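You operate a simulated robot arm through the tools that you are given. There is no shell and no other tool. Be economical: measure what you need, move in short steps, check, and stop when the job is done.

You are at the controls of a simulated two-armed robot. One attempt, no reset.

JOB
Run 3 strokes in step mode on both jog buttons, then switch off.
Fine: zero the grey display first; black dial to STEP, hold white and black together for each stroke; black dial to OFF, then key to OFF.
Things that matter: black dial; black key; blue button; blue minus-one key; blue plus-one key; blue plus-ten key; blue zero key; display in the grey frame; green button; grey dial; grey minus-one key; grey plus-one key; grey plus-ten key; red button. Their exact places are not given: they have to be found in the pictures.

It is judged by the outcome, as a careful person would: the job done as asked, and still so three seconds after it is handed in. It fails if anything else is knocked over, pushed out of place, dropped, spilled or broken.

ROBOT AND FRAMES
Two 7-joint arms with three-finger grippers on one trunk, on a base that drives. Base frame: it is fixed to the floor where the robot stands at the start and does not move with it; the origin is under the middle of the robot, x ahead of it, y to its left, z up; the surface under the hand at the start is at about z = 90. Readings come in cm, rad, newtons and seconds.
The left shoulder is at the start at [3.7, 15.4, 102.2], the right one opposite. With the tool pointing down near the work surface each hand reaches from about 10 to 60 cm from the robot's upright axis, wherever it stands, measured 20 degrees to its own side. Places, roughly: black dial [60, -40, 90]; black key [60, -60, 90]; blue button [40, -30, 90]; blue minus-one key [60, 10, 90]; blue plus-one key [60, 20, 90]; blue plus-ten key [60, 20, 90]; blue zero key [60, 10, 90]; display in the grey frame [70, -10, 110]; green button [40, 10, 90]; grey dial [40, -50, 90]; grey minus-one key [60, -10, 90]; grey plus-one key [60, 0, 90]; grey plus-ten key [60, -10, 90]; red button [40, 0, 90]; red mushroom button [40, -70, 90]; red switch [70, -100, 120]. Payload 2.69 kg a hand.
Tool frame (each hand has its own): the origin (TCP) lies between the finger pads and is the grasp point; the fingertips stand 2.9 cm ahead of it; z points along the fingers, y is the line along which they close. The gripper opens to 12 cm. The gripper's body begins 7.8 cm behind the TCP.
Orientation is that of the tool frame in the base frame, as a unit quaternion [w, x, y, z]. With the fingers straight down and closing along the base's y, the tool's x points along the base's -x, its y along +y and its z along -z.

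CONTROLS
- The arms move only by the tool servo_tool. It takes "left_targets", "right_targets" or both (then of equal length, played together; a hand with none holds still); each is one flat list of numbers, 7 for each row, row after row: the opening, from 0 (shut) to 1 (fully open), then the shift along the base's x, y, z in cm, then the turn, a rotation vector about the base's x, y, z in degrees. In form: [fingers, x, y, z, wx, wy, wz, fingers, x, y, z, wx, wy, wz, ...]. A call has 1 to 8 rows; each row shifts and turns the commanded pose from where the row before left it. Each row takes 0.2 s and may step no farther than 5 cm and 0.15 rad from the row before; otherwise, or with a gripper value out of range, the whole call is refused. Where a pose cannot be reached the arm comes as near as it can. A force on the tool above 80 N (or 10 N above the force at the start of the call, whichever is more), or a blocked arm, ends the call early, and 0.2 s more pass. The fingers move at their own pace and stop on an object; they squeeze with about 41 N. The grip force told is the motor's: it shows also when the fingers shut on nothing. Time passes only in rows, and 0.2 s behind the last, so rows that do not move let the fingers close. The reply holds the time, the measured pose of the TCP, the force on the tool along the base axes, the opening and the grip force, in the units named above and with some noise, with the torque about the TCP (base axes, N m) and any sound that the robot's microphone picked up.
- Cameras (640 x 400 px; columns grow to the right, rows downward): "scene" is now at [14.43, -0.34, 122.43]; the picture's right is [-0.08, -1.00, 0.00], its down [-0.11, 0.01, -0.99] and it looks along [0.99, -0.07, -0.11] (base axes); focal length 214 px, centre (320, 200). "left" rides on the left gripper at [6.3, 0, -10.4] in its tool frame; the picture's right is [0.00, 1.00, 0.00], its down [-0.83, 0.00, -0.56] and it looks along [-0.56, 0.00, 0.83] (tool axes); focal length 275 px, centre (320, 200). "right" rides on the right gripper at [6.3, 0, -10.4] in its tool frame; the picture's right is [0.00, 1.00, 0.00], its down [-0.83, 0.00, -0.56] and it looks along [-0.56, 0.00, 0.83] (tool axes); focal length 275 px, centre (320, 200).
- get_image(camera): a new picture of that camera. It takes no simulated time.
- move_column(by): slides the trunk up (or, below 0, down) by that many cm; the arms and the scene camera ride with it, the base frame stays. It gives what a move gives, with no picture.
- base_move(legs): drives the robot by 1 to 6 legs, each [ahead, left, turn to the left] in cm, cm and rad, along the robot's own axes; the way and the turn of a leg run together, so that a leg with both is an arc; at most 150 cm and 3.142 rad a leg. The arms and the cameras ride along, it lands a little off, and it stops where it bumps. It gives what a move gives.
- pan_tilt(pan, tilt): turns the head with the scene camera to pan (to the left, within 1.396 rad either way) and tilt (down, from -0.506 to 1.204), counted from straight ahead of the robot. It gives what a move gives.
- pixel_to_xyz(camera, pixels): for up to 12 pixels [column, row] of the newest picture of that camera ("zoom" is the newest enlarged one), the place [x, y, z] in the base frame of the surface seen there, good to about 0.3 cm, but the place of the scene camera against the robot may be out by one fixed shift of up to 1.2 cm in any direction. It takes no simulated time.
- zoom(camera, box): a new picture of the part [left, top, right, bottom] of that camera's present view, enlarged. It takes no simulated time.
- finish_job(): hands the job in; it is judged then, once.

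Go step by step. Measure first, check grasps and placings, and put right what went wrong. The budget is 80 turns and 62 pictures, counting those below and the enlarged ones. Unless the task says otherwise, let go and move clear before handing in, and close with one line.

The tools are called after "Call:" as name(argument=value, ...) on one line, values as JSON. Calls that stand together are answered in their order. servo_tool: Moves the arms, as the interface text tells. Its arguments: {"type":"object","properties":{"left_targets":{"type":"array","items":{"type":"number"}},"right_targets":{"type":"array","items":{"type":"number"}}},"required":[]} The other tools are called the same way: move_column (by) slides the trunk up or down; base_move (legs) drives the base; pan_tilt (pan, tilt) turns the head that bears the scene camera; get_image (camera) takes a picture; pixel_to_xyz (camera, pixels) gives the place of the surface under pixels of a picture; zoom (camera, box) takes an enlarged picture of a part of a camera's view; finish_job () hands the job in.

At the start:

```text
t: 0.0
left_ee_pos: [28.16, 0.24, 116.85]
left_tool_rot: [0.001, 0.001, 1.0, 0.0]
left_contact_force: [-0.1, -0.8, -0.2]
left_moment: [0.0, 0.0, -0.03]
left_opening: 12.02
left_finger_force: 0.1
right_ee_pos: [34.0, -34.92, 99.95]
right_tool_rot: [0.0, 0.0, 1.0, 0.0]
right_contact_force: [0.4, 0.9, 0.3]
right_moment: [-0.03, -0.01, 0.0]
right_opening: 12.01
right_finger_force: 0.0
trunk travel left (down, up): [-38.8, 5.0]
robot x, y, heading: [0.3, 0.24, 0.001]
head pan, tilt: [-0.075, 0.112]
```

scene: 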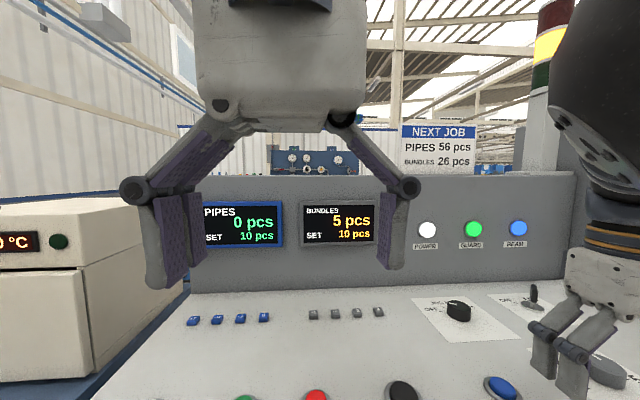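
right: 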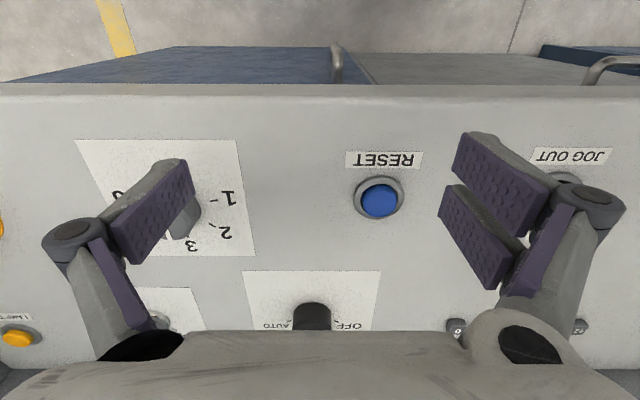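
left: 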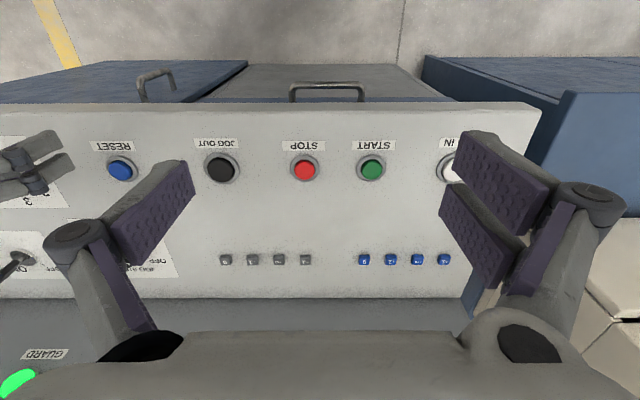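

The left picture shows the button row (JOG OUT black at 221,168, STOP, START, JOG IN white at 450,168) and the grey keys at (224..306,260). I measure these and enlarge the keys and dials.

Call:
pixel_to_xyz(camera="left", pixels=[[221, 166], [304, 168], [371, 168], [449, 170], [224, 260], [252, 260], [279, 260], [306, 260], [121, 168], [340, 220]])

Call:
zoom(camera="left", box=[200, 230, 460, 300])

Call:
zoom(camera="scene", box=[400, 280, 640, 400])

Call:
zoom(camera="scene", box=[180, 190, 400, 330])

```text
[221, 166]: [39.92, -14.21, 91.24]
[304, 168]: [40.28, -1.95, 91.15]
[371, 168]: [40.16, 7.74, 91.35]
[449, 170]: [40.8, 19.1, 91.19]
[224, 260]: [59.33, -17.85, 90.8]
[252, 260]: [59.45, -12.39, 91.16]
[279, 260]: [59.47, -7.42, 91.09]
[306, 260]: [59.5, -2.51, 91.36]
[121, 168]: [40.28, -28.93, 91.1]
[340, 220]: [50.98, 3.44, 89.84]
```

```text
2.46 times, centred on (330, 265) of left
```

zoom: 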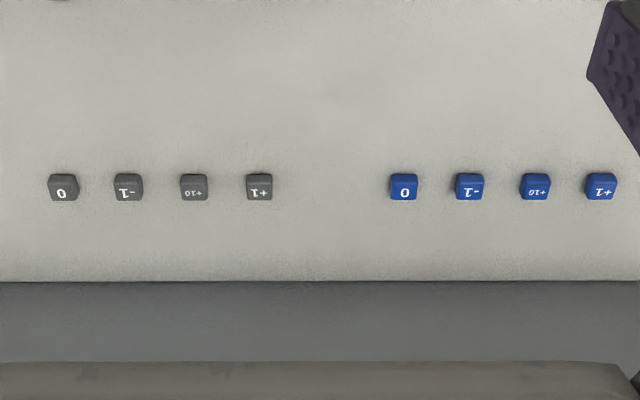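

```text
2.67 times, centred on (520, 340) of scene
```

zoom: 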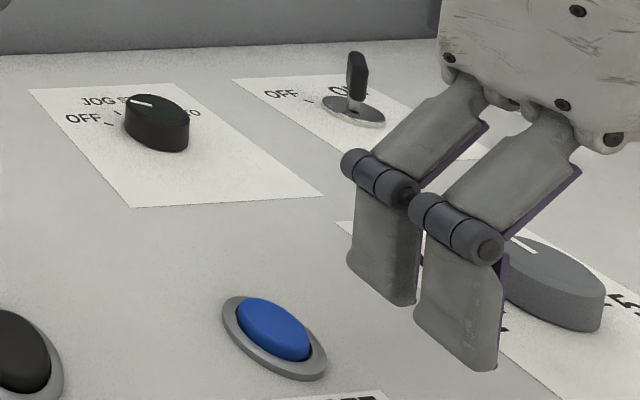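

```text
2.86 times, centred on (290, 260) of scene
```

zoom: 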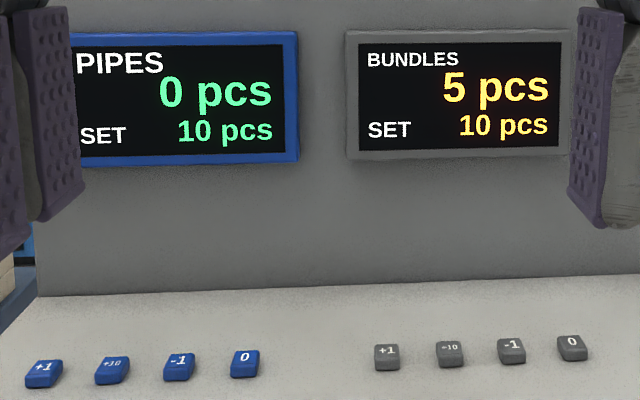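

Grey 0 key is the rightmost grey one at about [59.3,-17.9,91]; grey display shows 5. I raise the right hand with shut fingers to view the mode dial and key.

Call:
servo_tool(right_targets=[0.5, 0, 0, 5, 0, 0, 0, 0, 0, -2, 5, 0, 0, 0, 0, 2, -3, 5, 0, 0, 0, 0, 2, -3, 2, 0, 0, 0], left_targets=[0.5, 0, 4, 0, 0, 0, 0, 0, 0, 4, 0, 0, 0, 0, 0, 0, 4, 0, 0, 0, 0, 0, 0, 2, 0, 0, 0, 0])

Call:
get_image(camera="right")

Call:
get_image(camera="scene")

```text
refused: row 2 steps farther than a row can; nothing moved
```

```text
55 pictures are left
```

right: 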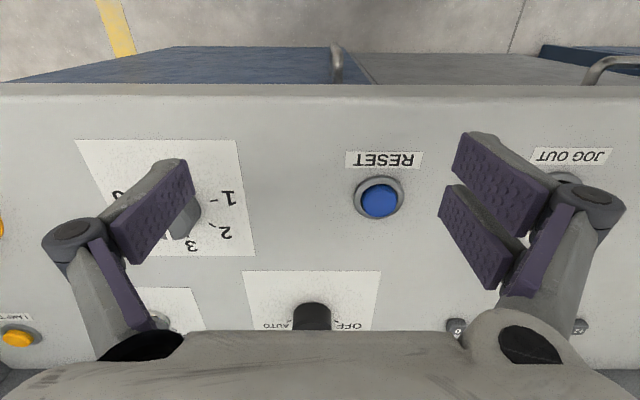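

```text
54 pictures are left
```

scene: 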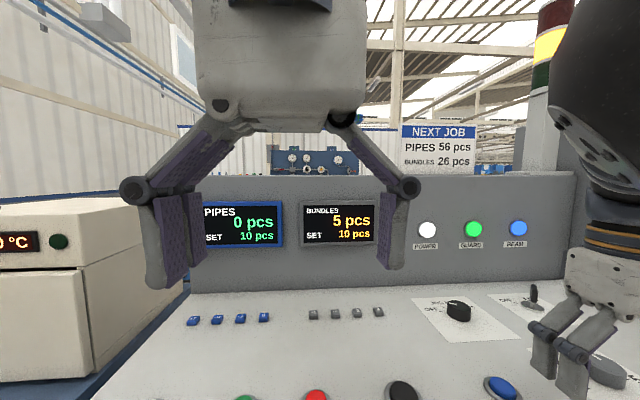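

The call was refused for step length; I repeat it with smaller steps.

Call:
servo_tool(right_targets=[0.5, 0, 0, 4.5, 0, 0, 0, 0, 0, -2, 4, 0, 0, 0, 0, 2, -2, 4, 0, 0, 0, 0, 2, -3, 2, 0, 0, 0], left_targets=[0.5, 0, 4, 0, 0, 0, 0, 0, 0, 4, 0, 0, 0, 0, 0, 0, 4, 0, 0, 0, 0, 0, 0, 2, 0, 0, 0, 0])

Call:
get_image(camera="right")

```text
t: 1.0
left_ee_pos: [27.97, 13.87, 116.24]
left_tool_rot: [0.0, -0.001, 1.0, 0.0]
left_contact_force: [-0.2, -0.7, -1.1]
left_moment: [0.03, 0.01, 0.01]
left_opening: 0.0
left_finger_force: 28.4
left hand out of reach, approached as far as the arm can: row 4
right_ee_pos: [37.81, -42.05, 114.37]
right_tool_rot: [-0.002, 0.001, 1.0, 0.002]
right_contact_force: [0.2, -0.8, -0.5]
right_moment: [0.01, 0.03, 0.02]
right_opening: 0.01
right_finger_force: 28.9
trunk travel left (down, up): [-38.8, 5.0]
robot x, y, heading: [-0.25, 0.35, -0.005]
head pan, tilt: [-0.075, 0.112]
```

```text
53 pictures are left
```

right: 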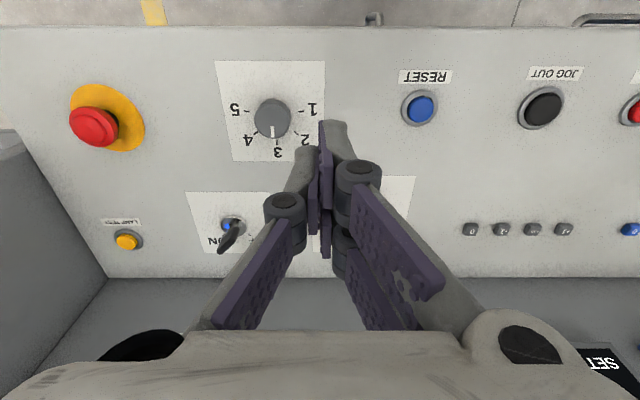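

The mode dial is hidden behind the fingers now; I measure what is visible and move the hand to y≈-28 to see it.

Call:
pixel_to_xyz(camera="right", pixels=[[470, 229], [501, 229], [544, 106], [420, 109], [230, 226], [226, 240], [350, 60], [350, 30], [350, 15], [273, 118]])

Call:
servo_tool(right_targets=[0, 2, 4, 0, 0, 0, 0, 0, 2, 4.5, 0, 0, 0, 0, 0, 2, 4.5, 0, 0, 0, 0, 0, 0, 4.5, 0, 0, 0, 0, 0, 0, 4.5, 0, 0, 0, 0])

Call:
get_image(camera="right")

```text
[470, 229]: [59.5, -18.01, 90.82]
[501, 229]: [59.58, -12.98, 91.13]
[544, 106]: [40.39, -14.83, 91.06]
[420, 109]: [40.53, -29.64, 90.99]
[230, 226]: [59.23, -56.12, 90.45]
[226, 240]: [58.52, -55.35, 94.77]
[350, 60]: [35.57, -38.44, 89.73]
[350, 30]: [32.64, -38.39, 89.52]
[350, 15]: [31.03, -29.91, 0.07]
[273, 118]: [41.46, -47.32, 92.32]
```

```text
t: 2.2
left_ee_pos: [28.0, 13.99, 116.23]
left_tool_rot: [0.002, 0.0, 1.0, -0.002]
left_contact_force: [0.8, 0.4, -0.6]
left_moment: [-0.02, 0.02, -0.01]
left_opening: 0.01
left_finger_force: 28.7
right_ee_pos: [43.88, -19.72, 114.59]
right_tool_rot: [-0.001, 0.0, 1.0, 0.0]
right_contact_force: [0.1, 0.0, 0.4]
right_moment: [-0.02, -0.02, 0.02]
right_opening: 0.0
right_finger_force: 28.9
trunk travel left (down, up): [-38.8, 5.0]
robot x, y, heading: [0.18, -0.07, 0.004]
head pan, tilt: [-0.075, 0.112]
```

```text
52 pictures are left
```

right: 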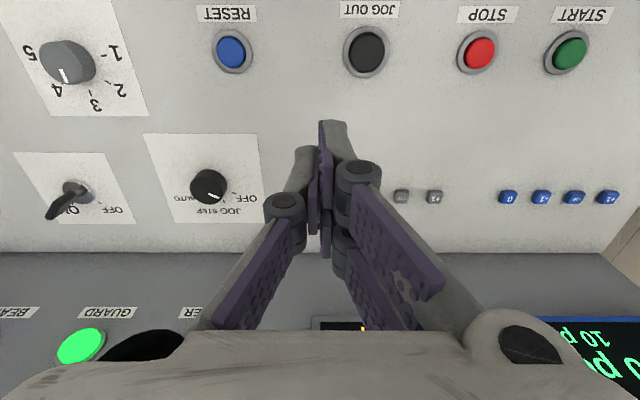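

The mode dial is at (208,187) and the key at (68,195). I enlarge both and measure.

Call:
zoom(camera="right", box=[0, 120, 280, 240])

Call:
pixel_to_xyz(camera="right", pixels=[[208, 187], [193, 187], [224, 187], [208, 172], [208, 203], [77, 190], [58, 206], [240, 150], [402, 196]])

```text
2.29 times, centred on (140, 180) of right
```

zoom: 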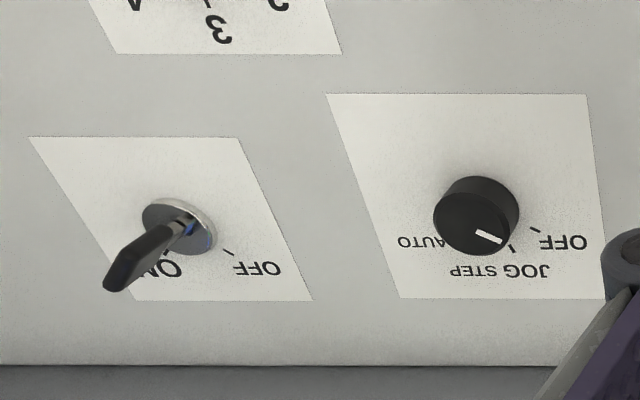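

```text
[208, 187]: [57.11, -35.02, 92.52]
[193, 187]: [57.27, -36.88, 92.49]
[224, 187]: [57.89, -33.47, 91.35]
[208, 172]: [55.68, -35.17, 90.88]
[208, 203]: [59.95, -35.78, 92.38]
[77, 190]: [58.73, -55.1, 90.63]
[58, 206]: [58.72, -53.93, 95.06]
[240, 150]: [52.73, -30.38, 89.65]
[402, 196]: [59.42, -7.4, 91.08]
```

The dial is set on JOG and the key on ON. Now I bring the right hand above grey 0 at [59.4,-17.9].

Call:
servo_tool(right_targets=[0, 4, 0.6, -2, 0, 0, 0, 0, 4, 0.6, -2, 0, 0, 0, 0, 4, 0.6, -2, 0, 0, 0, 0, 3.6, 0, -2.5, 0, 0, 0, 0, 0, 0, -4, 0, 0, 0, 0, 0, 0, -3, 0, 0, 0])

Call:
get_image(camera="right")

```text
t: 3.6
left_ee_pos: [28.0, 14.05, 116.31]
left_tool_rot: [0.002, 0.0, 1.0, -0.001]
left_contact_force: [0.4, -0.7, 0.4]
left_moment: [0.0, 0.04, -0.02]
left_opening: 0.0
left_finger_force: 28.5
right_ee_pos: [53.87, -18.54, 98.6]
right_tool_rot: [0.0, 0.001, 1.0, 0.001]
right_contact_force: [0.2, 0.1, 0.1]
right_moment: [0.01, 0.02, 0.0]
right_opening: 0.0
right_finger_force: 28.5
right hand out of reach, approached as far as the arm can: row 2, 3, 4
trunk travel left (down, up): [-38.8, 5.0]
robot x, y, heading: [-0.24, 0.38, 0.003]
head pan, tilt: [-0.075, 0.112]
```

```text
50 pictures are left
```

right: 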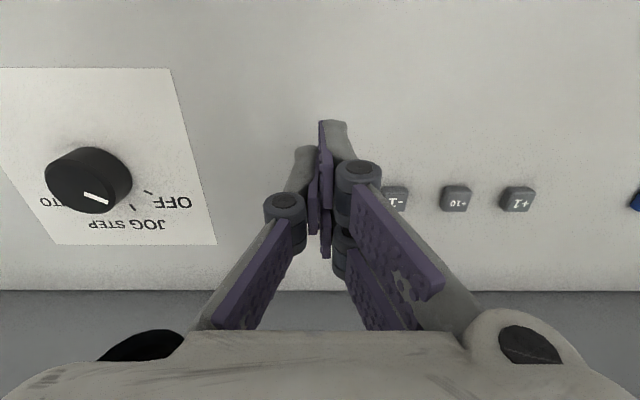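

At z=98.6 the hand is at x=53.9, short of 59.4; I try moving further forward now that it is lower.

Call:
servo_tool(right_targets=[0, 2.8, 0.3, -1, 0, 0, 0, 0, 2.8, 0.3, 0, 0, 0, 0])

```text
t: 4.2
left_ee_pos: [27.84, 13.99, 116.27]
left_tool_rot: [0.001, 0.0, 1.0, -0.001]
left_contact_force: [-0.7, 0.3, 0.1]
left_moment: [0.01, 0.0, 0.0]
left_opening: 0.0
left_finger_force: 28.3
right_ee_pos: [56.91, -17.66, 97.63]
right_tool_rot: [0.0, 0.0, 1.0, 0.001]
right_contact_force: [-0.2, -0.5, 0.6]
right_moment: [-0.03, -0.02, 0.0]
right_opening: 0.0
right_finger_force: 29.1
right hand out of reach, approached as far as the arm can: row 2
trunk travel left (down, up): [-38.8, 5.0]
robot x, y, heading: [0.13, 0.17, -0.005]
head pan, tilt: [-0.075, 0.112]
```

Reach ends at x≈57 so the base should move forward a bit. I raise the hand and look down in front of the robot to check the clearance.

Call:
servo_tool(right_targets=[0, -4, 0, 2.5, 0, 0, 0, 0, -4, 0, 2.5, 0, 0, 0, 0, -4, -2, 1, 0, 0, 0, 0, -4, -3, 0, 0, 0, 0])

Call:
pan_tilt(pan=0.0, tilt=1.2)

Call:
get_image(camera="scene")

```text
t: 5.2
left_ee_pos: [27.73, 13.9, 116.32]
left_tool_rot: [0.002, 0.0, 1.0, -0.001]
left_contact_force: [0.3, -0.7, 0.5]
left_moment: [0.08, -0.06, 0.01]
left_opening: 0.0
left_finger_force: 28.4
right_ee_pos: [44.61, -21.46, 102.76]
right_tool_rot: [0.0, 0.0, 1.0, 0.001]
right_contact_force: [-0.7, 0.2, 0.3]
right_moment: [0.08, -0.04, -0.01]
right_opening: 0.03
right_finger_force: 28.9
right hand out of reach, approached as far as the arm can: row 3, 4
trunk travel left (down, up): [-38.8, 5.0]
robot x, y, heading: [0.1, -0.29, 0.003]
head pan, tilt: [-0.075, 0.112]
```

```text
t: 6.5
left_ee_pos: [27.89, 13.98, 116.27]
left_tool_rot: [0.0, 0.0, 1.0, -0.001]
left_contact_force: [0.4, -0.7, 0.0]
left_moment: [0.0, 0.02, -0.03]
left_opening: 0.03
left_finger_force: 28.4
right_ee_pos: [44.74, -21.41, 102.37]
right_tool_rot: [-0.004, 0.0, 1.0, 0.001]
right_contact_force: [0.3, -0.2, 0.0]
right_moment: [0.01, -0.01, 0.0]
right_opening: 0.0
right_finger_force: 28.3
trunk travel left (down, up): [-38.8, 5.0]
robot x, y, heading: [-0.03, -0.54, 0.0]
head pan, tilt: [0.0, 1.201]
```

```text
49 pictures are left
```

scene: 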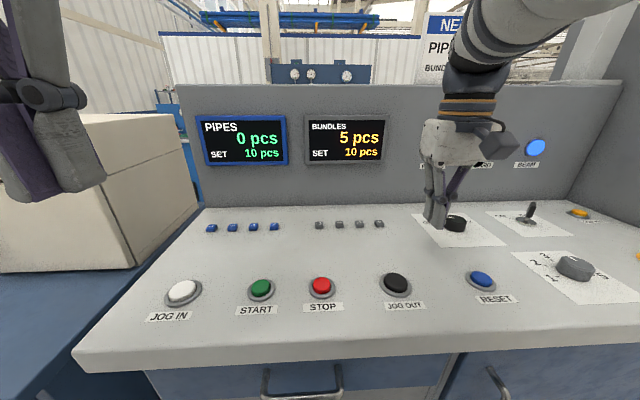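

The view shows drawer fronts with handles below the panel edge; I measure them.

Call:
pixel_to_xyz(camera="scene", pixels=[[300, 385], [265, 385], [300, 357], [200, 390], [490, 372], [400, 345], [60, 380], [395, 282], [182, 288]])

Call:
get_image(camera="scene")

```text
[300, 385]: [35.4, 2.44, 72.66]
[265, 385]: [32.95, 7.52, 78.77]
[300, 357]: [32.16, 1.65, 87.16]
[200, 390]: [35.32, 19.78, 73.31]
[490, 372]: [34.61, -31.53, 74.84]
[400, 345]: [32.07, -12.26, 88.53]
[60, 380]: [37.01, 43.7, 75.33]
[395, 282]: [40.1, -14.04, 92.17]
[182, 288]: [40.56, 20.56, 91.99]
```

```text
48 pictures are left
```

scene: 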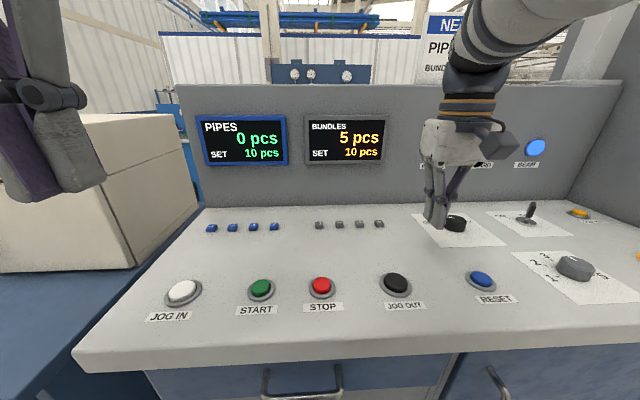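

Drawer fronts are at x≈35, the handles at 33, well ahead of the base. I drive forward 6 cm and right 15 cm, with care.

Call:
base_move(legs=[[0, -15, 0], [6, 0, 0]])

Call:
get_image(camera="right")

```text
t: 8.9
left_ee_pos: [34.13, -1.37, 116.31]
left_tool_rot: [0.001, 0.001, 1.0, -0.001]
left_contact_force: [0.5, -0.3, -0.8]
left_moment: [0.0, 0.0, 0.01]
left_opening: 0.0
left_finger_force: 28.0
right_ee_pos: [50.82, -36.9, 102.49]
right_tool_rot: [-0.004, 0.001, 1.0, 0.002]
right_contact_force: [0.2, 0.3, -1.7]
right_moment: [-0.02, 0.01, 0.01]
right_opening: 0.02
right_finger_force: 28.7
trunk travel left (down, up): [-38.8, 5.0]
robot x, y, heading: [6.14, -15.76, -0.004]
head pan, tilt: [0.0, 1.201]
```

```text
47 pictures are left
```

right: 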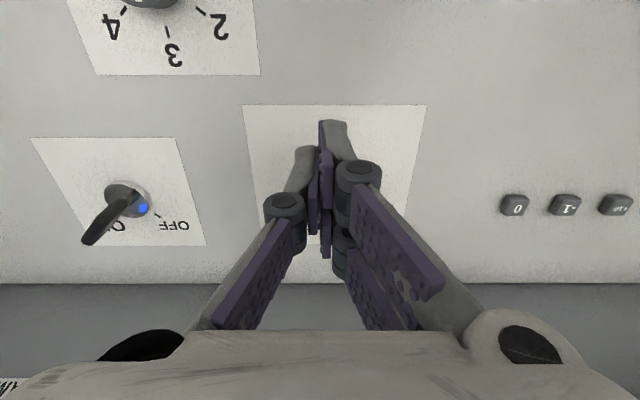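

The drive succeeded without a bump. I re-measure grey 0 at (514,204) and move over it at safe height.

Call:
pixel_to_xyz(camera="right", pixels=[[514, 200], [514, 212], [125, 197], [100, 225]])

Call:
servo_tool(right_targets=[0, 2, 4.5, 0, 0, 0, 0, 0, 2, 4.5, 0, 0, 0, 0, 0, 2, 4.5, 0, 0, 0, 0, 0, 2.3, 4, 0, 0, 0, 0, 0, 0, 1.4, -4, 0, 0, 0])

Call:
get_image(camera="scene")

```text
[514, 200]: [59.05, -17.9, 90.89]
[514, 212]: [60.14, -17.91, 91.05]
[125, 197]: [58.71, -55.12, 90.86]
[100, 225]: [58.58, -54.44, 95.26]
```

```text
t: 10.1
left_ee_pos: [34.16, -1.32, 116.26]
left_tool_rot: [0.001, 0.001, 1.0, -0.001]
left_contact_force: [-0.3, 0.6, 0.4]
left_moment: [0.02, 0.0, 0.03]
left_opening: 0.0
left_finger_force: 28.0
right_ee_pos: [58.31, -18.49, 97.6]
right_tool_rot: [-0.006, 0.003, 1.0, 0.001]
right_contact_force: [0.0, 0.2, -0.5]
right_moment: [-0.02, 0.0, -0.04]
right_opening: 0.0
right_finger_force: 28.8
right hand out of reach, approached as far as the arm can: row 4
trunk travel left (down, up): [-38.8, 5.0]
robot x, y, heading: [6.61, -15.59, -0.006]
head pan, tilt: [0.0, 1.201]
```

```text
46 pictures are left
```

scene: 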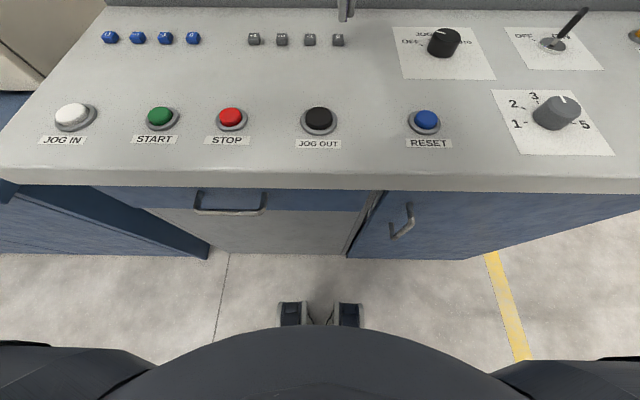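

The hand is 1.1 cm short in x and 0.6 in y. I correct and step down onto the 0 key, expecting contact near TCP z≈94.

Call:
servo_tool(right_targets=[0, 1.1, 0.6, -1.0, 0, 0, 0, 0, 0, 0, -1.5, 0, 0, 0, 0, 0, 0, -0.5, 0, 0, 0])

Call:
pixel_to_xyz(camera="scene", pixels=[[320, 335], [292, 302], [348, 302], [230, 210], [405, 220], [320, 325]])

```text
t: 10.9
left_ee_pos: [34.12, -1.4, 116.25]
left_tool_rot: [0.001, 0.001, 1.0, 0.0]
left_contact_force: [0.4, 0.0, 0.5]
left_moment: [-0.02, -0.01, 0.01]
left_opening: 0.0
left_finger_force: 28.6
right_ee_pos: [59.33, -17.74, 95.03]
right_tool_rot: [-0.003, 0.001, 1.0, 0.001]
right_contact_force: [0.5, -0.1, -0.2]
right_moment: [-0.02, 0.02, -0.01]
right_opening: 0.0
right_finger_force: 28.3
trunk travel left (down, up): [-38.8, 5.0]
robot x, y, heading: [6.13, -15.59, -0.0]
head pan, tilt: [0.0, 1.201]
```

```text
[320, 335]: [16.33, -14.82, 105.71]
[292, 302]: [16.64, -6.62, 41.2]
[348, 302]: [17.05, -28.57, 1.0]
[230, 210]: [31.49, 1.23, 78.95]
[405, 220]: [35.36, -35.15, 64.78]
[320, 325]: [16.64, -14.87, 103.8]
```

No contact yet at z=95.0; stepping further down in small steps.

Call:
servo_tool(right_targets=[0, 0, 0, -0.6, 0, 0, 0, 0, 0, 0, -0.4, 0, 0, 0, 0, 0, 0, -0.3, 0, 0, 0])

Call:
pan_tilt(pan=0.0, tilt=0.6)

Call:
get_image(camera="scene")

```text
t: 11.7
left_ee_pos: [34.11, -1.35, 116.28]
left_tool_rot: [0.001, 0.001, 1.0, -0.002]
left_contact_force: [-0.2, 0.1, -0.4]
left_moment: [0.02, -0.01, -0.01]
left_opening: 0.01
left_finger_force: 28.2
right_ee_pos: [59.07, -17.74, 93.68]
right_tool_rot: [-0.003, 0.001, 1.0, 0.002]
right_contact_force: [0.3, 0.6, 1.3]
right_moment: [-0.01, -0.02, 0.01]
right_opening: 0.62
right_finger_force: 28.6
trunk travel left (down, up): [-38.8, 5.0]
robot x, y, heading: [6.07, -15.34, -0.002]
head pan, tilt: [0.0, 1.201]
```

```text
t: 12.7
left_ee_pos: [34.16, -1.31, 116.38]
left_tool_rot: [0.001, 0.001, 1.0, -0.001]
left_contact_force: [-0.1, 0.6, 0.3]
left_moment: [0.0, 0.03, 0.01]
left_opening: 0.01
left_finger_force: 28.8
right_ee_pos: [59.14, -17.75, 93.65]
right_tool_rot: [-0.003, 0.002, 1.0, 0.002]
right_contact_force: [0.4, -0.1, 1.3]
right_moment: [-0.02, -0.03, 0.02]
right_opening: 0.0
right_finger_force: 28.4
trunk travel left (down, up): [-38.8, 5.0]
robot x, y, heading: [5.89, -15.15, -0.008]
head pan, tilt: [0.0, 0.6]
```

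```text
45 pictures are left
```

scene: 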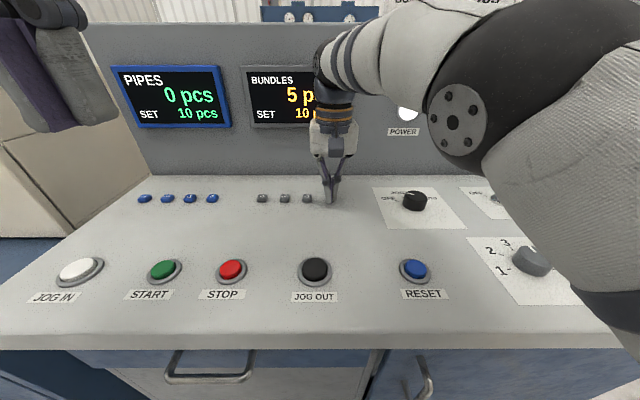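

Contact is starting (1.3 N) and the display still reads 5. I press a bit deeper.

Call:
servo_tool(right_targets=[0, 0, 0, -0.3, 0, 0, 0, 0, 0, 0, -0.3, 0, 0, 0])

Call:
zoom(camera="scene", box=[100, 50, 420, 250])

```text
t: 13.3
left_ee_pos: [33.94, -1.43, 116.41]
left_tool_rot: [0.002, 0.001, 1.0, -0.001]
left_contact_force: [0.1, -0.1, -0.4]
left_moment: [0.01, 0.0, -0.01]
left_opening: 0.0
left_finger_force: 27.9
right_ee_pos: [59.16, -17.85, 93.38]
right_tool_rot: [-0.003, 0.002, 1.0, 0.0]
right_contact_force: [-4.4, -1.9, 11.7]
right_moment: [-0.07, -0.01, 0.0]
right_opening: 0.59
right_finger_force: 28.1
trunk travel left (down, up): [-38.8, 5.0]
robot x, y, heading: [5.94, -15.61, -0.006]
head pan, tilt: [0.0, 0.6]
heard: click
```

```text
2.00 times, centred on (260, 150) of scene
```

zoom: 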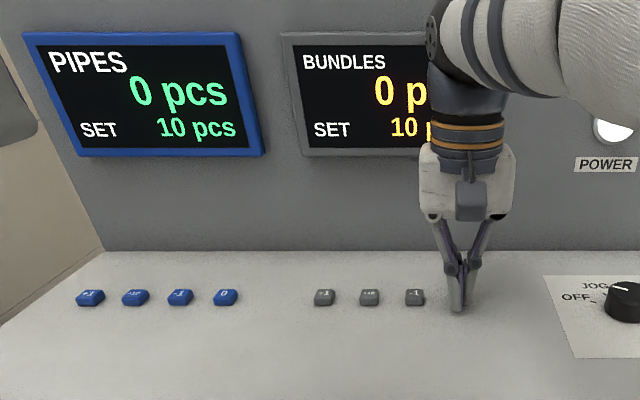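

Click heard and the grey display reads 0. I lift off and retreat to a view of the dial.

Call:
servo_tool(right_targets=[0, 0, 0, 3, 0, 0, 0, 0, -2, 0, 4, 0, 0, 0, 0, -4, 0, 3, 0, 0, 0, 0, -4, -2, 2, 0, 0, 0, 0, -3, -3, 0, 0, 0, 0])

Call:
get_image(camera="right")

Call:
zoom(camera="scene", box=[240, 60, 560, 260])

```text
t: 14.5
left_ee_pos: [33.91, -1.42, 116.35]
left_tool_rot: [0.001, 0.001, 1.0, 0.0]
left_contact_force: [0.1, 0.7, 0.2]
left_moment: [0.07, -0.02, -0.03]
left_opening: 0.0
left_finger_force: 28.8
right_ee_pos: [46.2, -22.53, 105.17]
right_tool_rot: [-0.002, 0.001, 1.0, 0.002]
right_contact_force: [-0.3, -0.1, 0.3]
right_moment: [0.01, -0.01, -0.01]
right_opening: 0.0
right_finger_force: 28.7
trunk travel left (down, up): [-38.8, 5.0]
robot x, y, heading: [6.08, -15.14, -0.002]
head pan, tilt: [0.0, 0.6]
```

```text
43 pictures are left
```

right: 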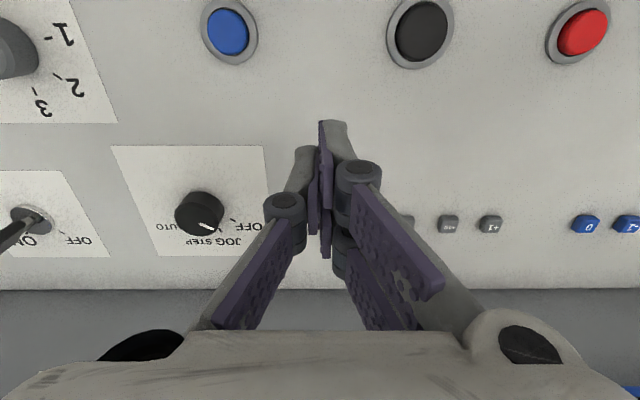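

```text
2.00 times, centred on (400, 160) of scene
```

zoom: 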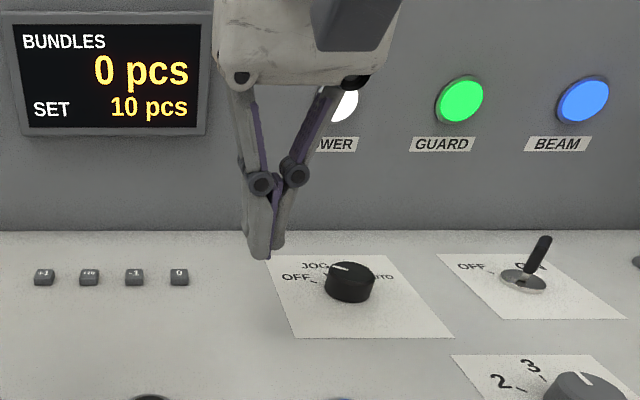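

Grey display confirmed 0. I enlarge the dial at (200,213) for angles.

Call:
zoom(camera="right", box=[130, 170, 274, 260])

```text
4.44 times, centred on (202, 215) of right
```

zoom: 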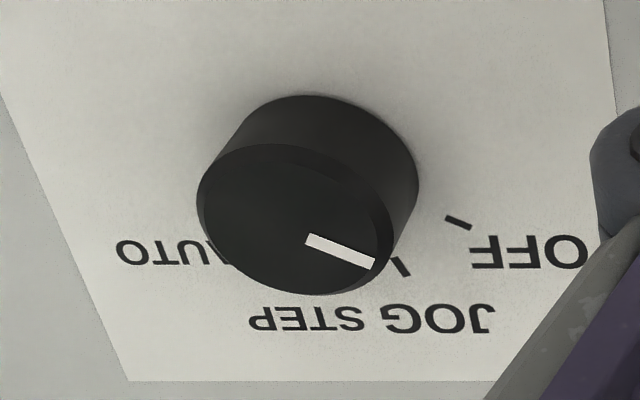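

Call:
pixel_to_xyz(camera="zoom", pixels=[[310, 239], [372, 264], [295, 220], [200, 205], [388, 225], [447, 217], [470, 228], [392, 258], [407, 275], [235, 150], [300, 290], [310, 150]])

```text
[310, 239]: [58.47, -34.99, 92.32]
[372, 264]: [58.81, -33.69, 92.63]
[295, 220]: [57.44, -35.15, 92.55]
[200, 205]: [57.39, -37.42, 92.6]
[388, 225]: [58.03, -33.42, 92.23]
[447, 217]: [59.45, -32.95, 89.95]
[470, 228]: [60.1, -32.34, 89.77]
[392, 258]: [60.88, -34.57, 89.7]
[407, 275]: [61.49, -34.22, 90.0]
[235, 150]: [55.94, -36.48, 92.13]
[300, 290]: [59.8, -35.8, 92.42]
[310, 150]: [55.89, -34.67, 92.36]
```

The pointer (310,239→372,264) is parallel to the OFF tick, so the dial is at OFF; dial centre ≈[57.9,-35.4], ticks about 38–40° apart, so STEP is ≈80° clockwise. I approach with the hand opened and yawed +40°.

Call:
servo_tool(right_targets=[0, 0, -4, 0, 0, 0, 8, 0.3, 1, -3, 0, 0, 0, 8, 0.6, 2, -3, -1, 0, 0, 8, 0.6, 3, -2.5, -1, 0, 0, 8, 0.6, 3, 0, -1, 0, 0, 8, 0.6, 2.7, 0, -1, 0, 0, 0])

Call:
get_image(camera="right")

```text
t: 15.9
left_ee_pos: [34.17, -1.41, 116.15]
left_tool_rot: [0.001, 0.001, 1.0, -0.001]
left_contact_force: [-0.1, -0.2, -0.2]
left_moment: [0.03, 0.04, 0.0]
left_opening: 0.01
left_finger_force: 28.5
right_ee_pos: [58.19, -35.12, 101.17]
right_tool_rot: [-0.004, -0.342, 0.94, 0.0]
right_contact_force: [-0.6, 0.1, -0.2]
right_moment: [0.01, -0.01, -0.03]
right_opening: 7.2
right_finger_force: 0.1
trunk travel left (down, up): [-38.8, 5.0]
robot x, y, heading: [5.83, -15.12, -0.005]
head pan, tilt: [0.0, 0.6]
```

```text
40 pictures are left
```

right: 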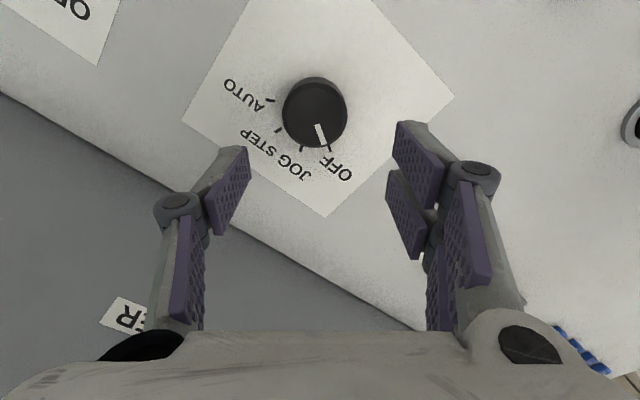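

The view is clear: pointer at OFF tick (329,150). I measure tick positions and dial edges to get the angles.

Call:
zoom(camera="right", box=[200, 60, 392, 180])

Call:
pixel_to_xyz(camera="right", pixels=[[329, 148], [302, 148], [278, 130], [270, 100], [315, 108], [284, 112], [346, 112], [315, 84], [315, 142]])

```text
3.33 times, centred on (296, 120) of right
```

zoom: 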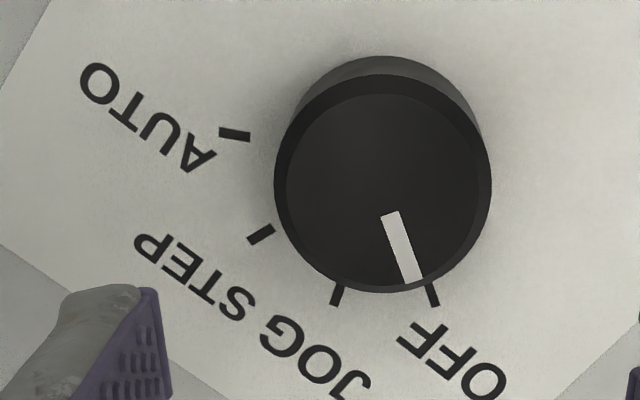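

```text
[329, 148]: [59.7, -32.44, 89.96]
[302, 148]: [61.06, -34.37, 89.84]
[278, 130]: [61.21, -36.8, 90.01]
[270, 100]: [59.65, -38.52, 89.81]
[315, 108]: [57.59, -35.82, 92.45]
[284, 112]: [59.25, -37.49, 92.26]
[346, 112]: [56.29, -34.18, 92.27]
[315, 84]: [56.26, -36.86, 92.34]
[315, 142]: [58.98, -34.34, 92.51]
```

Dial centre is ≈[57.7,-35.5] and spacing ≈38°, so OFF→STEP is -76°. I descend over the dial and grip it.

Call:
servo_tool(right_targets=[0.6, -0.4, -0.35, -3, 0, 0, 0, 0.6, 0, 0, -3, 0, 0, 0, 0.6, 0, 0, -1.6, 0, 0, 0, 0.6, 0, 0, 0, 0, 0, 0, 0.25, 0, 0, 0, 0, 0, 0, 0.25, 0, 0, 0, 0, 0, 0])

```text
t: 17.3
left_ee_pos: [34.08, -1.48, 116.35]
left_tool_rot: [0.001, 0.001, 1.0, 0.001]
left_contact_force: [-0.5, 0.1, -0.3]
left_moment: [0.0, 0.0, -0.02]
left_opening: 0.0
left_finger_force: 28.4
right_ee_pos: [57.73, -35.77, 93.51]
right_tool_rot: [-0.002, -0.341, 0.94, -0.001]
right_contact_force: [7.4, -7.4, 3.6]
right_moment: [-0.6, -0.58, -0.05]
right_opening: 4.53
right_finger_force: 45.1
trunk travel left (down, up): [-38.8, 5.0]
robot x, y, heading: [6.18, -15.55, -0.005]
head pan, tilt: [0.0, 0.6]
```

Gripped at 4.5 cm with a small lateral load; I nudge to center and turn clockwise.

Call:
servo_tool(right_targets=[0.25, 0.15, -0.15, 0, 0, 0, 0, 0.25, 0, 0, 0, 0, 0, -8, 0.25, 0, 0, 0, 0, 0, -8, 0.25, 0, 0, 0, 0, 0, -8, 0.25, 0, 0, 0, 0, 0, -8, 0.25, 0, 0, 0, 0, 0, 0])

Call:
zoom(camera="right", box=[200, 60, 440, 210])

```text
t: 18.7
left_ee_pos: [34.11, -1.28, 116.17]
left_tool_rot: [0.0, 0.001, 1.0, -0.001]
left_contact_force: [-0.2, 0.3, -0.1]
left_moment: [0.02, -0.02, 0.04]
left_opening: 0.0
left_finger_force: 27.9
right_ee_pos: [57.64, -35.68, 93.42]
right_tool_rot: [-0.005, -0.069, 0.998, 0.001]
right_contact_force: [0.2, 3.8, 1.5]
right_moment: [0.63, 0.21, -0.07]
right_opening: 4.54
right_finger_force: 45.0
trunk travel left (down, up): [-38.8, 5.0]
robot x, y, heading: [6.48, -15.35, -0.001]
head pan, tilt: [0.0, 0.6]
```

```text
2.67 times, centred on (320, 135) of right
```

zoom: 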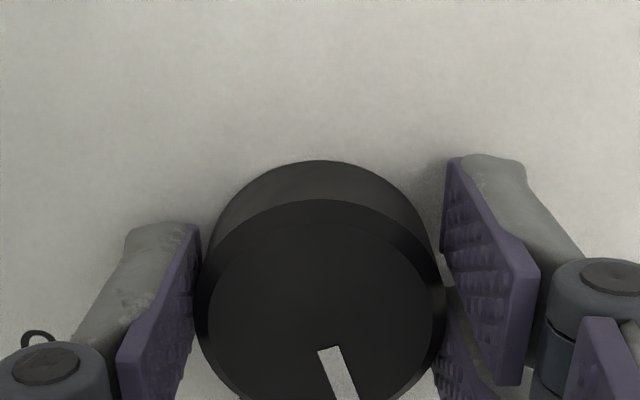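

The pointer turns with the grip (still ~17° right of the hand's axis). I continue another 44°.

Call:
servo_tool(right_targets=[0.25, 0, 0, 0, 0, 0, -8, 0.25, 0, 0, 0, 0, 0, -8, 0.25, 0, 0, 0, 0, 0, -8, 0.25, 0, 0, 0, 0, 0, -8, 0.25, 0, 0, 0, 0, 0, -8, 0.25, 0, 0, 0, 0, 0, -4, 0.25, 0, 0, 0, 0, 0, 0])

Call:
get_image(camera="right")

```text
t: 20.3
left_ee_pos: [34.22, -1.11, 116.16]
left_tool_rot: [0.0, 0.001, 1.0, -0.002]
left_contact_force: [-0.4, -0.4, 0.7]
left_moment: [0.01, -0.01, 0.02]
left_opening: 0.0
left_finger_force: 28.8
right_ee_pos: [57.74, -35.5, 93.5]
right_tool_rot: [-0.004, 0.311, 0.951, 0.002]
right_contact_force: [3.8, 24.6, -13.8]
right_moment: [0.69, 0.04, 0.03]
right_opening: 4.55
right_finger_force: 44.8
trunk travel left (down, up): [-38.8, 5.0]
robot x, y, heading: [6.19, -15.41, -0.003]
head pan, tilt: [0.0, 0.6]
```

```text
37 pictures are left
```

right: 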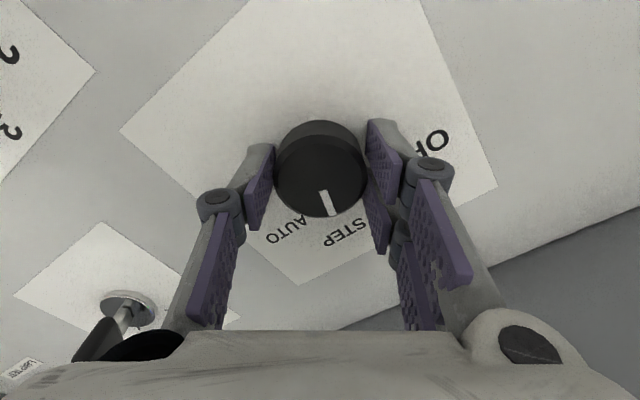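

The pointer seems near STEP. I release, lift and check.

Call:
servo_tool(right_targets=[0.6, 0, 0, 0, 0, 0, 0, 0.6, 0, 0, 0, 0, 0, 0, 0.6, 0, 0, 3, 0, 0, 0, 0.6, 0, 0, 4, 0, 0, 0])

Call:
zoom(camera="right", box=[200, 60, 440, 210])

```text
t: 21.3
left_ee_pos: [34.07, -1.41, 116.3]
left_tool_rot: [0.001, 0.001, 1.0, -0.001]
left_contact_force: [-0.5, 0.1, -1.2]
left_moment: [0.02, -0.01, 0.01]
left_opening: 0.01
left_finger_force: 28.6
right_ee_pos: [57.56, -35.72, 100.14]
right_tool_rot: [-0.002, 0.311, 0.95, 0.004]
right_contact_force: [-0.1, -0.2, 0.0]
right_moment: [0.01, -0.04, 0.0]
right_opening: 7.21
right_finger_force: 0.1
trunk travel left (down, up): [-38.8, 5.0]
robot x, y, heading: [6.09, -15.38, -0.003]
head pan, tilt: [0.0, 0.6]
```

```text
2.67 times, centred on (320, 135) of right
```

zoom: 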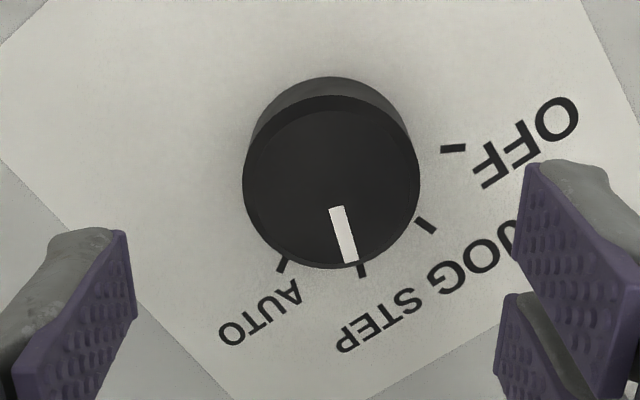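

The pointer lines up with STEP. I retract the right hand, straighten it and shut its fingers, then drive 15 cm left for the jog buttons.

Call:
servo_tool(right_targets=[0.6, -2, 0, 3, 0, 0, 7, 0.3, -4, 0, 1, 0, 0, 8, 0, -4, 0, 0, 0, 0, 7, 0, -4, 2, 0, 0, 0, 7, 0, -3, 2, 0, 0, 0, 7, 0, 0, 2, 0, 0, 0, 0])

Call:
base_move(legs=[[0, 17, 0]])

Call:
get_image(camera="right")

Call:
get_image(camera="left")

```text
t: 22.7
left_ee_pos: [34.09, -1.33, 116.31]
left_tool_rot: [0.001, 0.001, 1.0, -0.001]
left_contact_force: [-0.3, 0.7, -0.4]
left_moment: [0.0, 0.0, 0.0]
left_opening: 0.0
left_finger_force: 29.0
right_ee_pos: [40.77, -29.74, 104.38]
right_tool_rot: [-0.002, 0.0, 1.0, 0.001]
right_contact_force: [-0.3, 0.7, 0.0]
right_moment: [-0.02, 0.01, 0.03]
right_opening: 0.0
right_finger_force: 28.3
trunk travel left (down, up): [-38.8, 5.0]
robot x, y, heading: [6.29, -15.52, -0.001]
head pan, tilt: [0.0, 0.6]
```

```text
t: 24.7
left_ee_pos: [34.18, 15.58, 116.17]
left_tool_rot: [0.001, 0.002, 1.0, -0.001]
left_contact_force: [0.2, -0.1, -0.5]
left_moment: [-0.04, -0.04, 0.01]
left_opening: 0.0
left_finger_force: 28.4
right_ee_pos: [40.78, -12.89, 104.4]
right_tool_rot: [-0.003, 0.002, 1.0, 0.001]
right_contact_force: [0.0, 1.0, -0.6]
right_moment: [0.01, 0.04, -0.02]
right_opening: 0.03
right_finger_force: 28.3
trunk travel left (down, up): [-38.8, 5.0]
robot x, y, heading: [6.3, 1.81, -0.007]
head pan, tilt: [0.0, 0.6]
```

```text
35 pictures are left
```

right: 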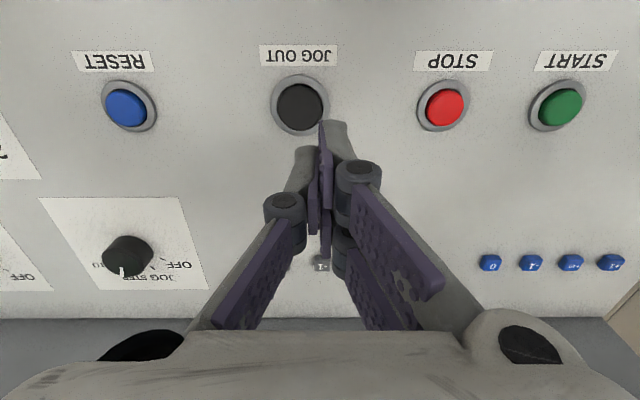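

```text
34 pictures are left
```

left: 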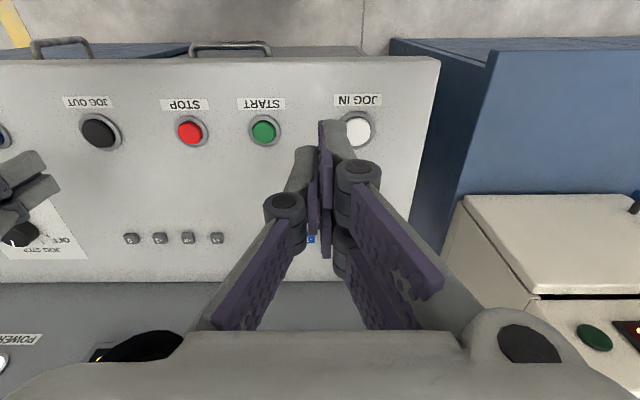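

Call:
pixel_to_xyz(camera="right", pixels=[[297, 105], [282, 105], [300, 86], [300, 126]])

Call:
pixel_to_xyz(camera="left", pixels=[[358, 131], [369, 131], [359, 144], [98, 132]])

```text
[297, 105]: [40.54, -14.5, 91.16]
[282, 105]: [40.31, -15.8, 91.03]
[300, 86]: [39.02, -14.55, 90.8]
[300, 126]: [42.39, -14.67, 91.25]
```

```text
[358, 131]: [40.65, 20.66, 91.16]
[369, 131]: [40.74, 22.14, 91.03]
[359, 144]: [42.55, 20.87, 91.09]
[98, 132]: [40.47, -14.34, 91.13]
```

White button centre ≈[40.7,20.5], black ≈[40.6,-14.4], tops at 91.1. I lower both hands to about 1.5 cm above them.

Call:
servo_tool(left_targets=[0, 1.1, 0.8, -3.4, 0, 0, 0, 0, 1.1, 0.8, -3.4, 0, 0, 0, 0, 1.1, 0.8, -3.4, 0, 0, 0, 0, 1.1, 0.8, -3.4, 0, 0, 0, 0, 1.0, 0.8, -3.4, 0, 0, 0, 0, 1.0, 0.8, -3.4, 0, 0, 0], right_targets=[0, 0, -0.25, -1.5, 0, 0, 0, 0, 0, -0.25, -1.5, 0, 0, 0, 0, 0, -0.25, -1.5, 0, 0, 0, 0, 0, -0.25, -1.5, 0, 0, 0, 0, 0, -0.25, -1.5, 0, 0, 0, 0, 0, -0.25, -1.2, 0, 0, 0])

Call:
get_image(camera="scene")

```text
t: 26.1
left_ee_pos: [40.72, 20.47, 95.93]
left_tool_rot: [0.002, 0.001, 1.0, -0.001]
left_contact_force: [0.5, 0.3, -0.3]
left_moment: [0.01, 0.02, 0.0]
left_opening: 0.02
left_finger_force: 28.6
right_ee_pos: [40.59, -14.28, 95.63]
right_tool_rot: [-0.005, 0.003, 1.0, 0.002]
right_contact_force: [-0.1, 0.4, -0.1]
right_moment: [0.02, 0.02, -0.04]
right_opening: 0.0
right_finger_force: 28.5
trunk travel left (down, up): [-38.8, 5.0]
robot x, y, heading: [6.11, 1.8, -0.002]
head pan, tilt: [0.0, 0.6]
```

```text
33 pictures are left
```

scene: 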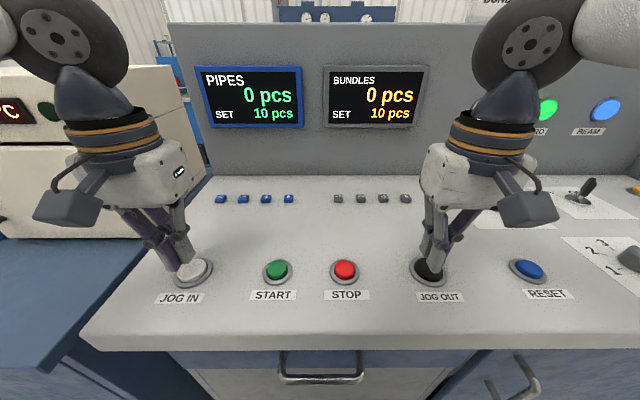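

Both fingertips sit over the buttons. I press both together and hold.

Call:
servo_tool(left_targets=[0, 0, 0, -1.5, 0, 0, 0, 0, 0, 0, -1.1, 0, 0, 0, 0, 0, 0, 0, 0, 0, 0, 0, 0, 0, 0, 0, 0, 0, 0, 0, 0, 0, 0, 0, 0, 0, 0, 0, 0, 0, 0, 0], right_targets=[0, 0, 0, -1.2, 0, 0, 0, 0, 0, 0, -1.1, 0, 0, 0, 0, 0, 0, 0, 0, 0, 0, 0, 0, 0, 0, 0, 0, 0, 0, 0, 0, 0, 0, 0, 0, 0, 0, 0, 0, 0, 0, 0])

Call:
get_image(camera="scene")

```text
t: 27.5
left_ee_pos: [40.67, 20.5, 93.43]
left_tool_rot: [0.001, 0.001, 1.0, -0.001]
left_contact_force: [1.8, 0.2, 3.4]
left_moment: [0.01, -0.09, 0.02]
left_opening: 0.56
left_finger_force: 28.4
right_ee_pos: [40.66, -14.37, 93.4]
right_tool_rot: [-0.003, 0.003, 1.0, 0.001]
right_contact_force: [2.5, 0.1, 4.0]
right_moment: [-0.02, -0.07, 0.0]
right_opening: 0.0
right_finger_force: 28.8
trunk travel left (down, up): [-38.8, 5.0]
robot x, y, heading: [6.21, 1.72, -0.008]
head pan, tilt: [0.0, 0.6]
heard: click, click
```

```text
32 pictures are left
```

scene: 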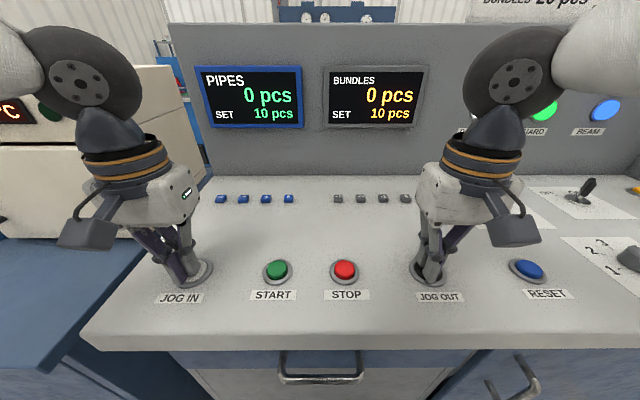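

Two clicks: both buttons are down. The display is still 0, so I keep holding and listen.

Call:
servo_tool(left_targets=[0, 0, 0, 0, 0, 0, 0, 0, 0, 0, 0, 0, 0, 0, 0, 0, 0, 0, 0, 0, 0, 0, 0, 0, 0, 0, 0, 0], right_targets=[0, 0, 0, 0, 0, 0, 0, 0, 0, 0, 0, 0, 0, 0, 0, 0, 0, 0, 0, 0, 0, 0, 0, 0, 0, 0, 0, 0])

Call:
get_image(camera="scene")

```text
t: 28.5
left_ee_pos: [40.8, 20.42, 93.37]
left_tool_rot: [0.002, 0.002, 1.0, -0.001]
left_contact_force: [1.9, 0.3, 4.3]
left_moment: [-0.02, -0.03, 0.0]
left_opening: 0.62
left_finger_force: 28.4
right_ee_pos: [40.67, -14.37, 93.38]
right_tool_rot: [-0.003, 0.003, 1.0, 0.001]
right_contact_force: [0.6, -0.1, 2.3]
right_moment: [-0.02, -0.03, 0.0]
right_opening: 0.02
right_finger_force: 28.9
trunk travel left (down, up): [-38.8, 5.0]
robot x, y, heading: [6.46, 1.87, -0.002]
head pan, tilt: [0.0, 0.6]
```

```text
31 pictures are left
```

scene: 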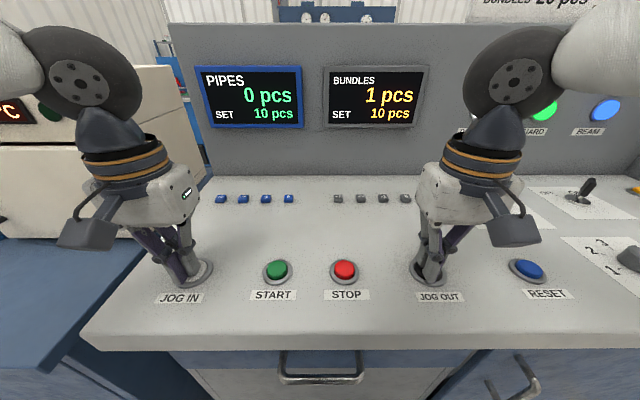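

Grey display reads 1 after about 2 s of holding: one stroke done. I release both now.

Call:
servo_tool(left_targets=[0, 0, 0, 1.4, 0, 0, 0, 0, 0, 0, 0, 0, 0, 0, 0, 0, 0, 0, 0, 0, 0], right_targets=[0, 0, 0, 1.4, 0, 0, 0, 0, 0, 0, 0, 0, 0, 0, 0, 0, 0, 0, 0, 0, 0])

Call:
zoom(camera="scene", box=[160, 50, 480, 290])

```text
t: 29.3
left_ee_pos: [40.67, 20.45, 94.71]
left_tool_rot: [0.001, 0.002, 1.0, 0.0]
left_contact_force: [-0.1, -0.6, 1.1]
left_moment: [-0.02, -0.02, -0.01]
left_opening: 0.02
left_finger_force: 28.4
right_ee_pos: [40.69, -14.4, 94.88]
right_tool_rot: [-0.003, 0.003, 1.0, 0.001]
right_contact_force: [-0.1, 0.2, -0.3]
right_moment: [0.02, 0.01, -0.02]
right_opening: 0.0
right_finger_force: 28.0
trunk travel left (down, up): [-38.8, 5.0]
robot x, y, heading: [6.08, 1.9, -0.004]
head pan, tilt: [0.0, 0.6]
```

```text
1.67 times, centred on (320, 170) of scene
```

zoom: 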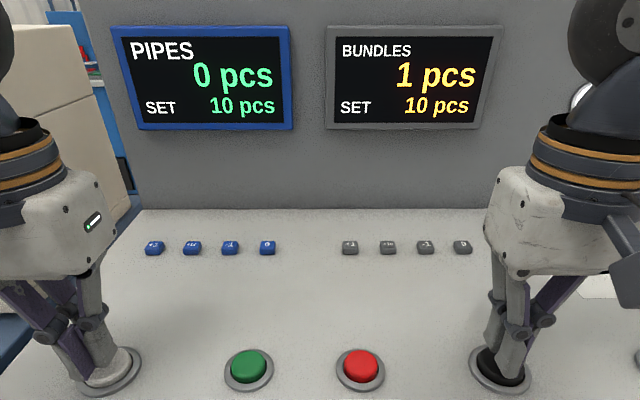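

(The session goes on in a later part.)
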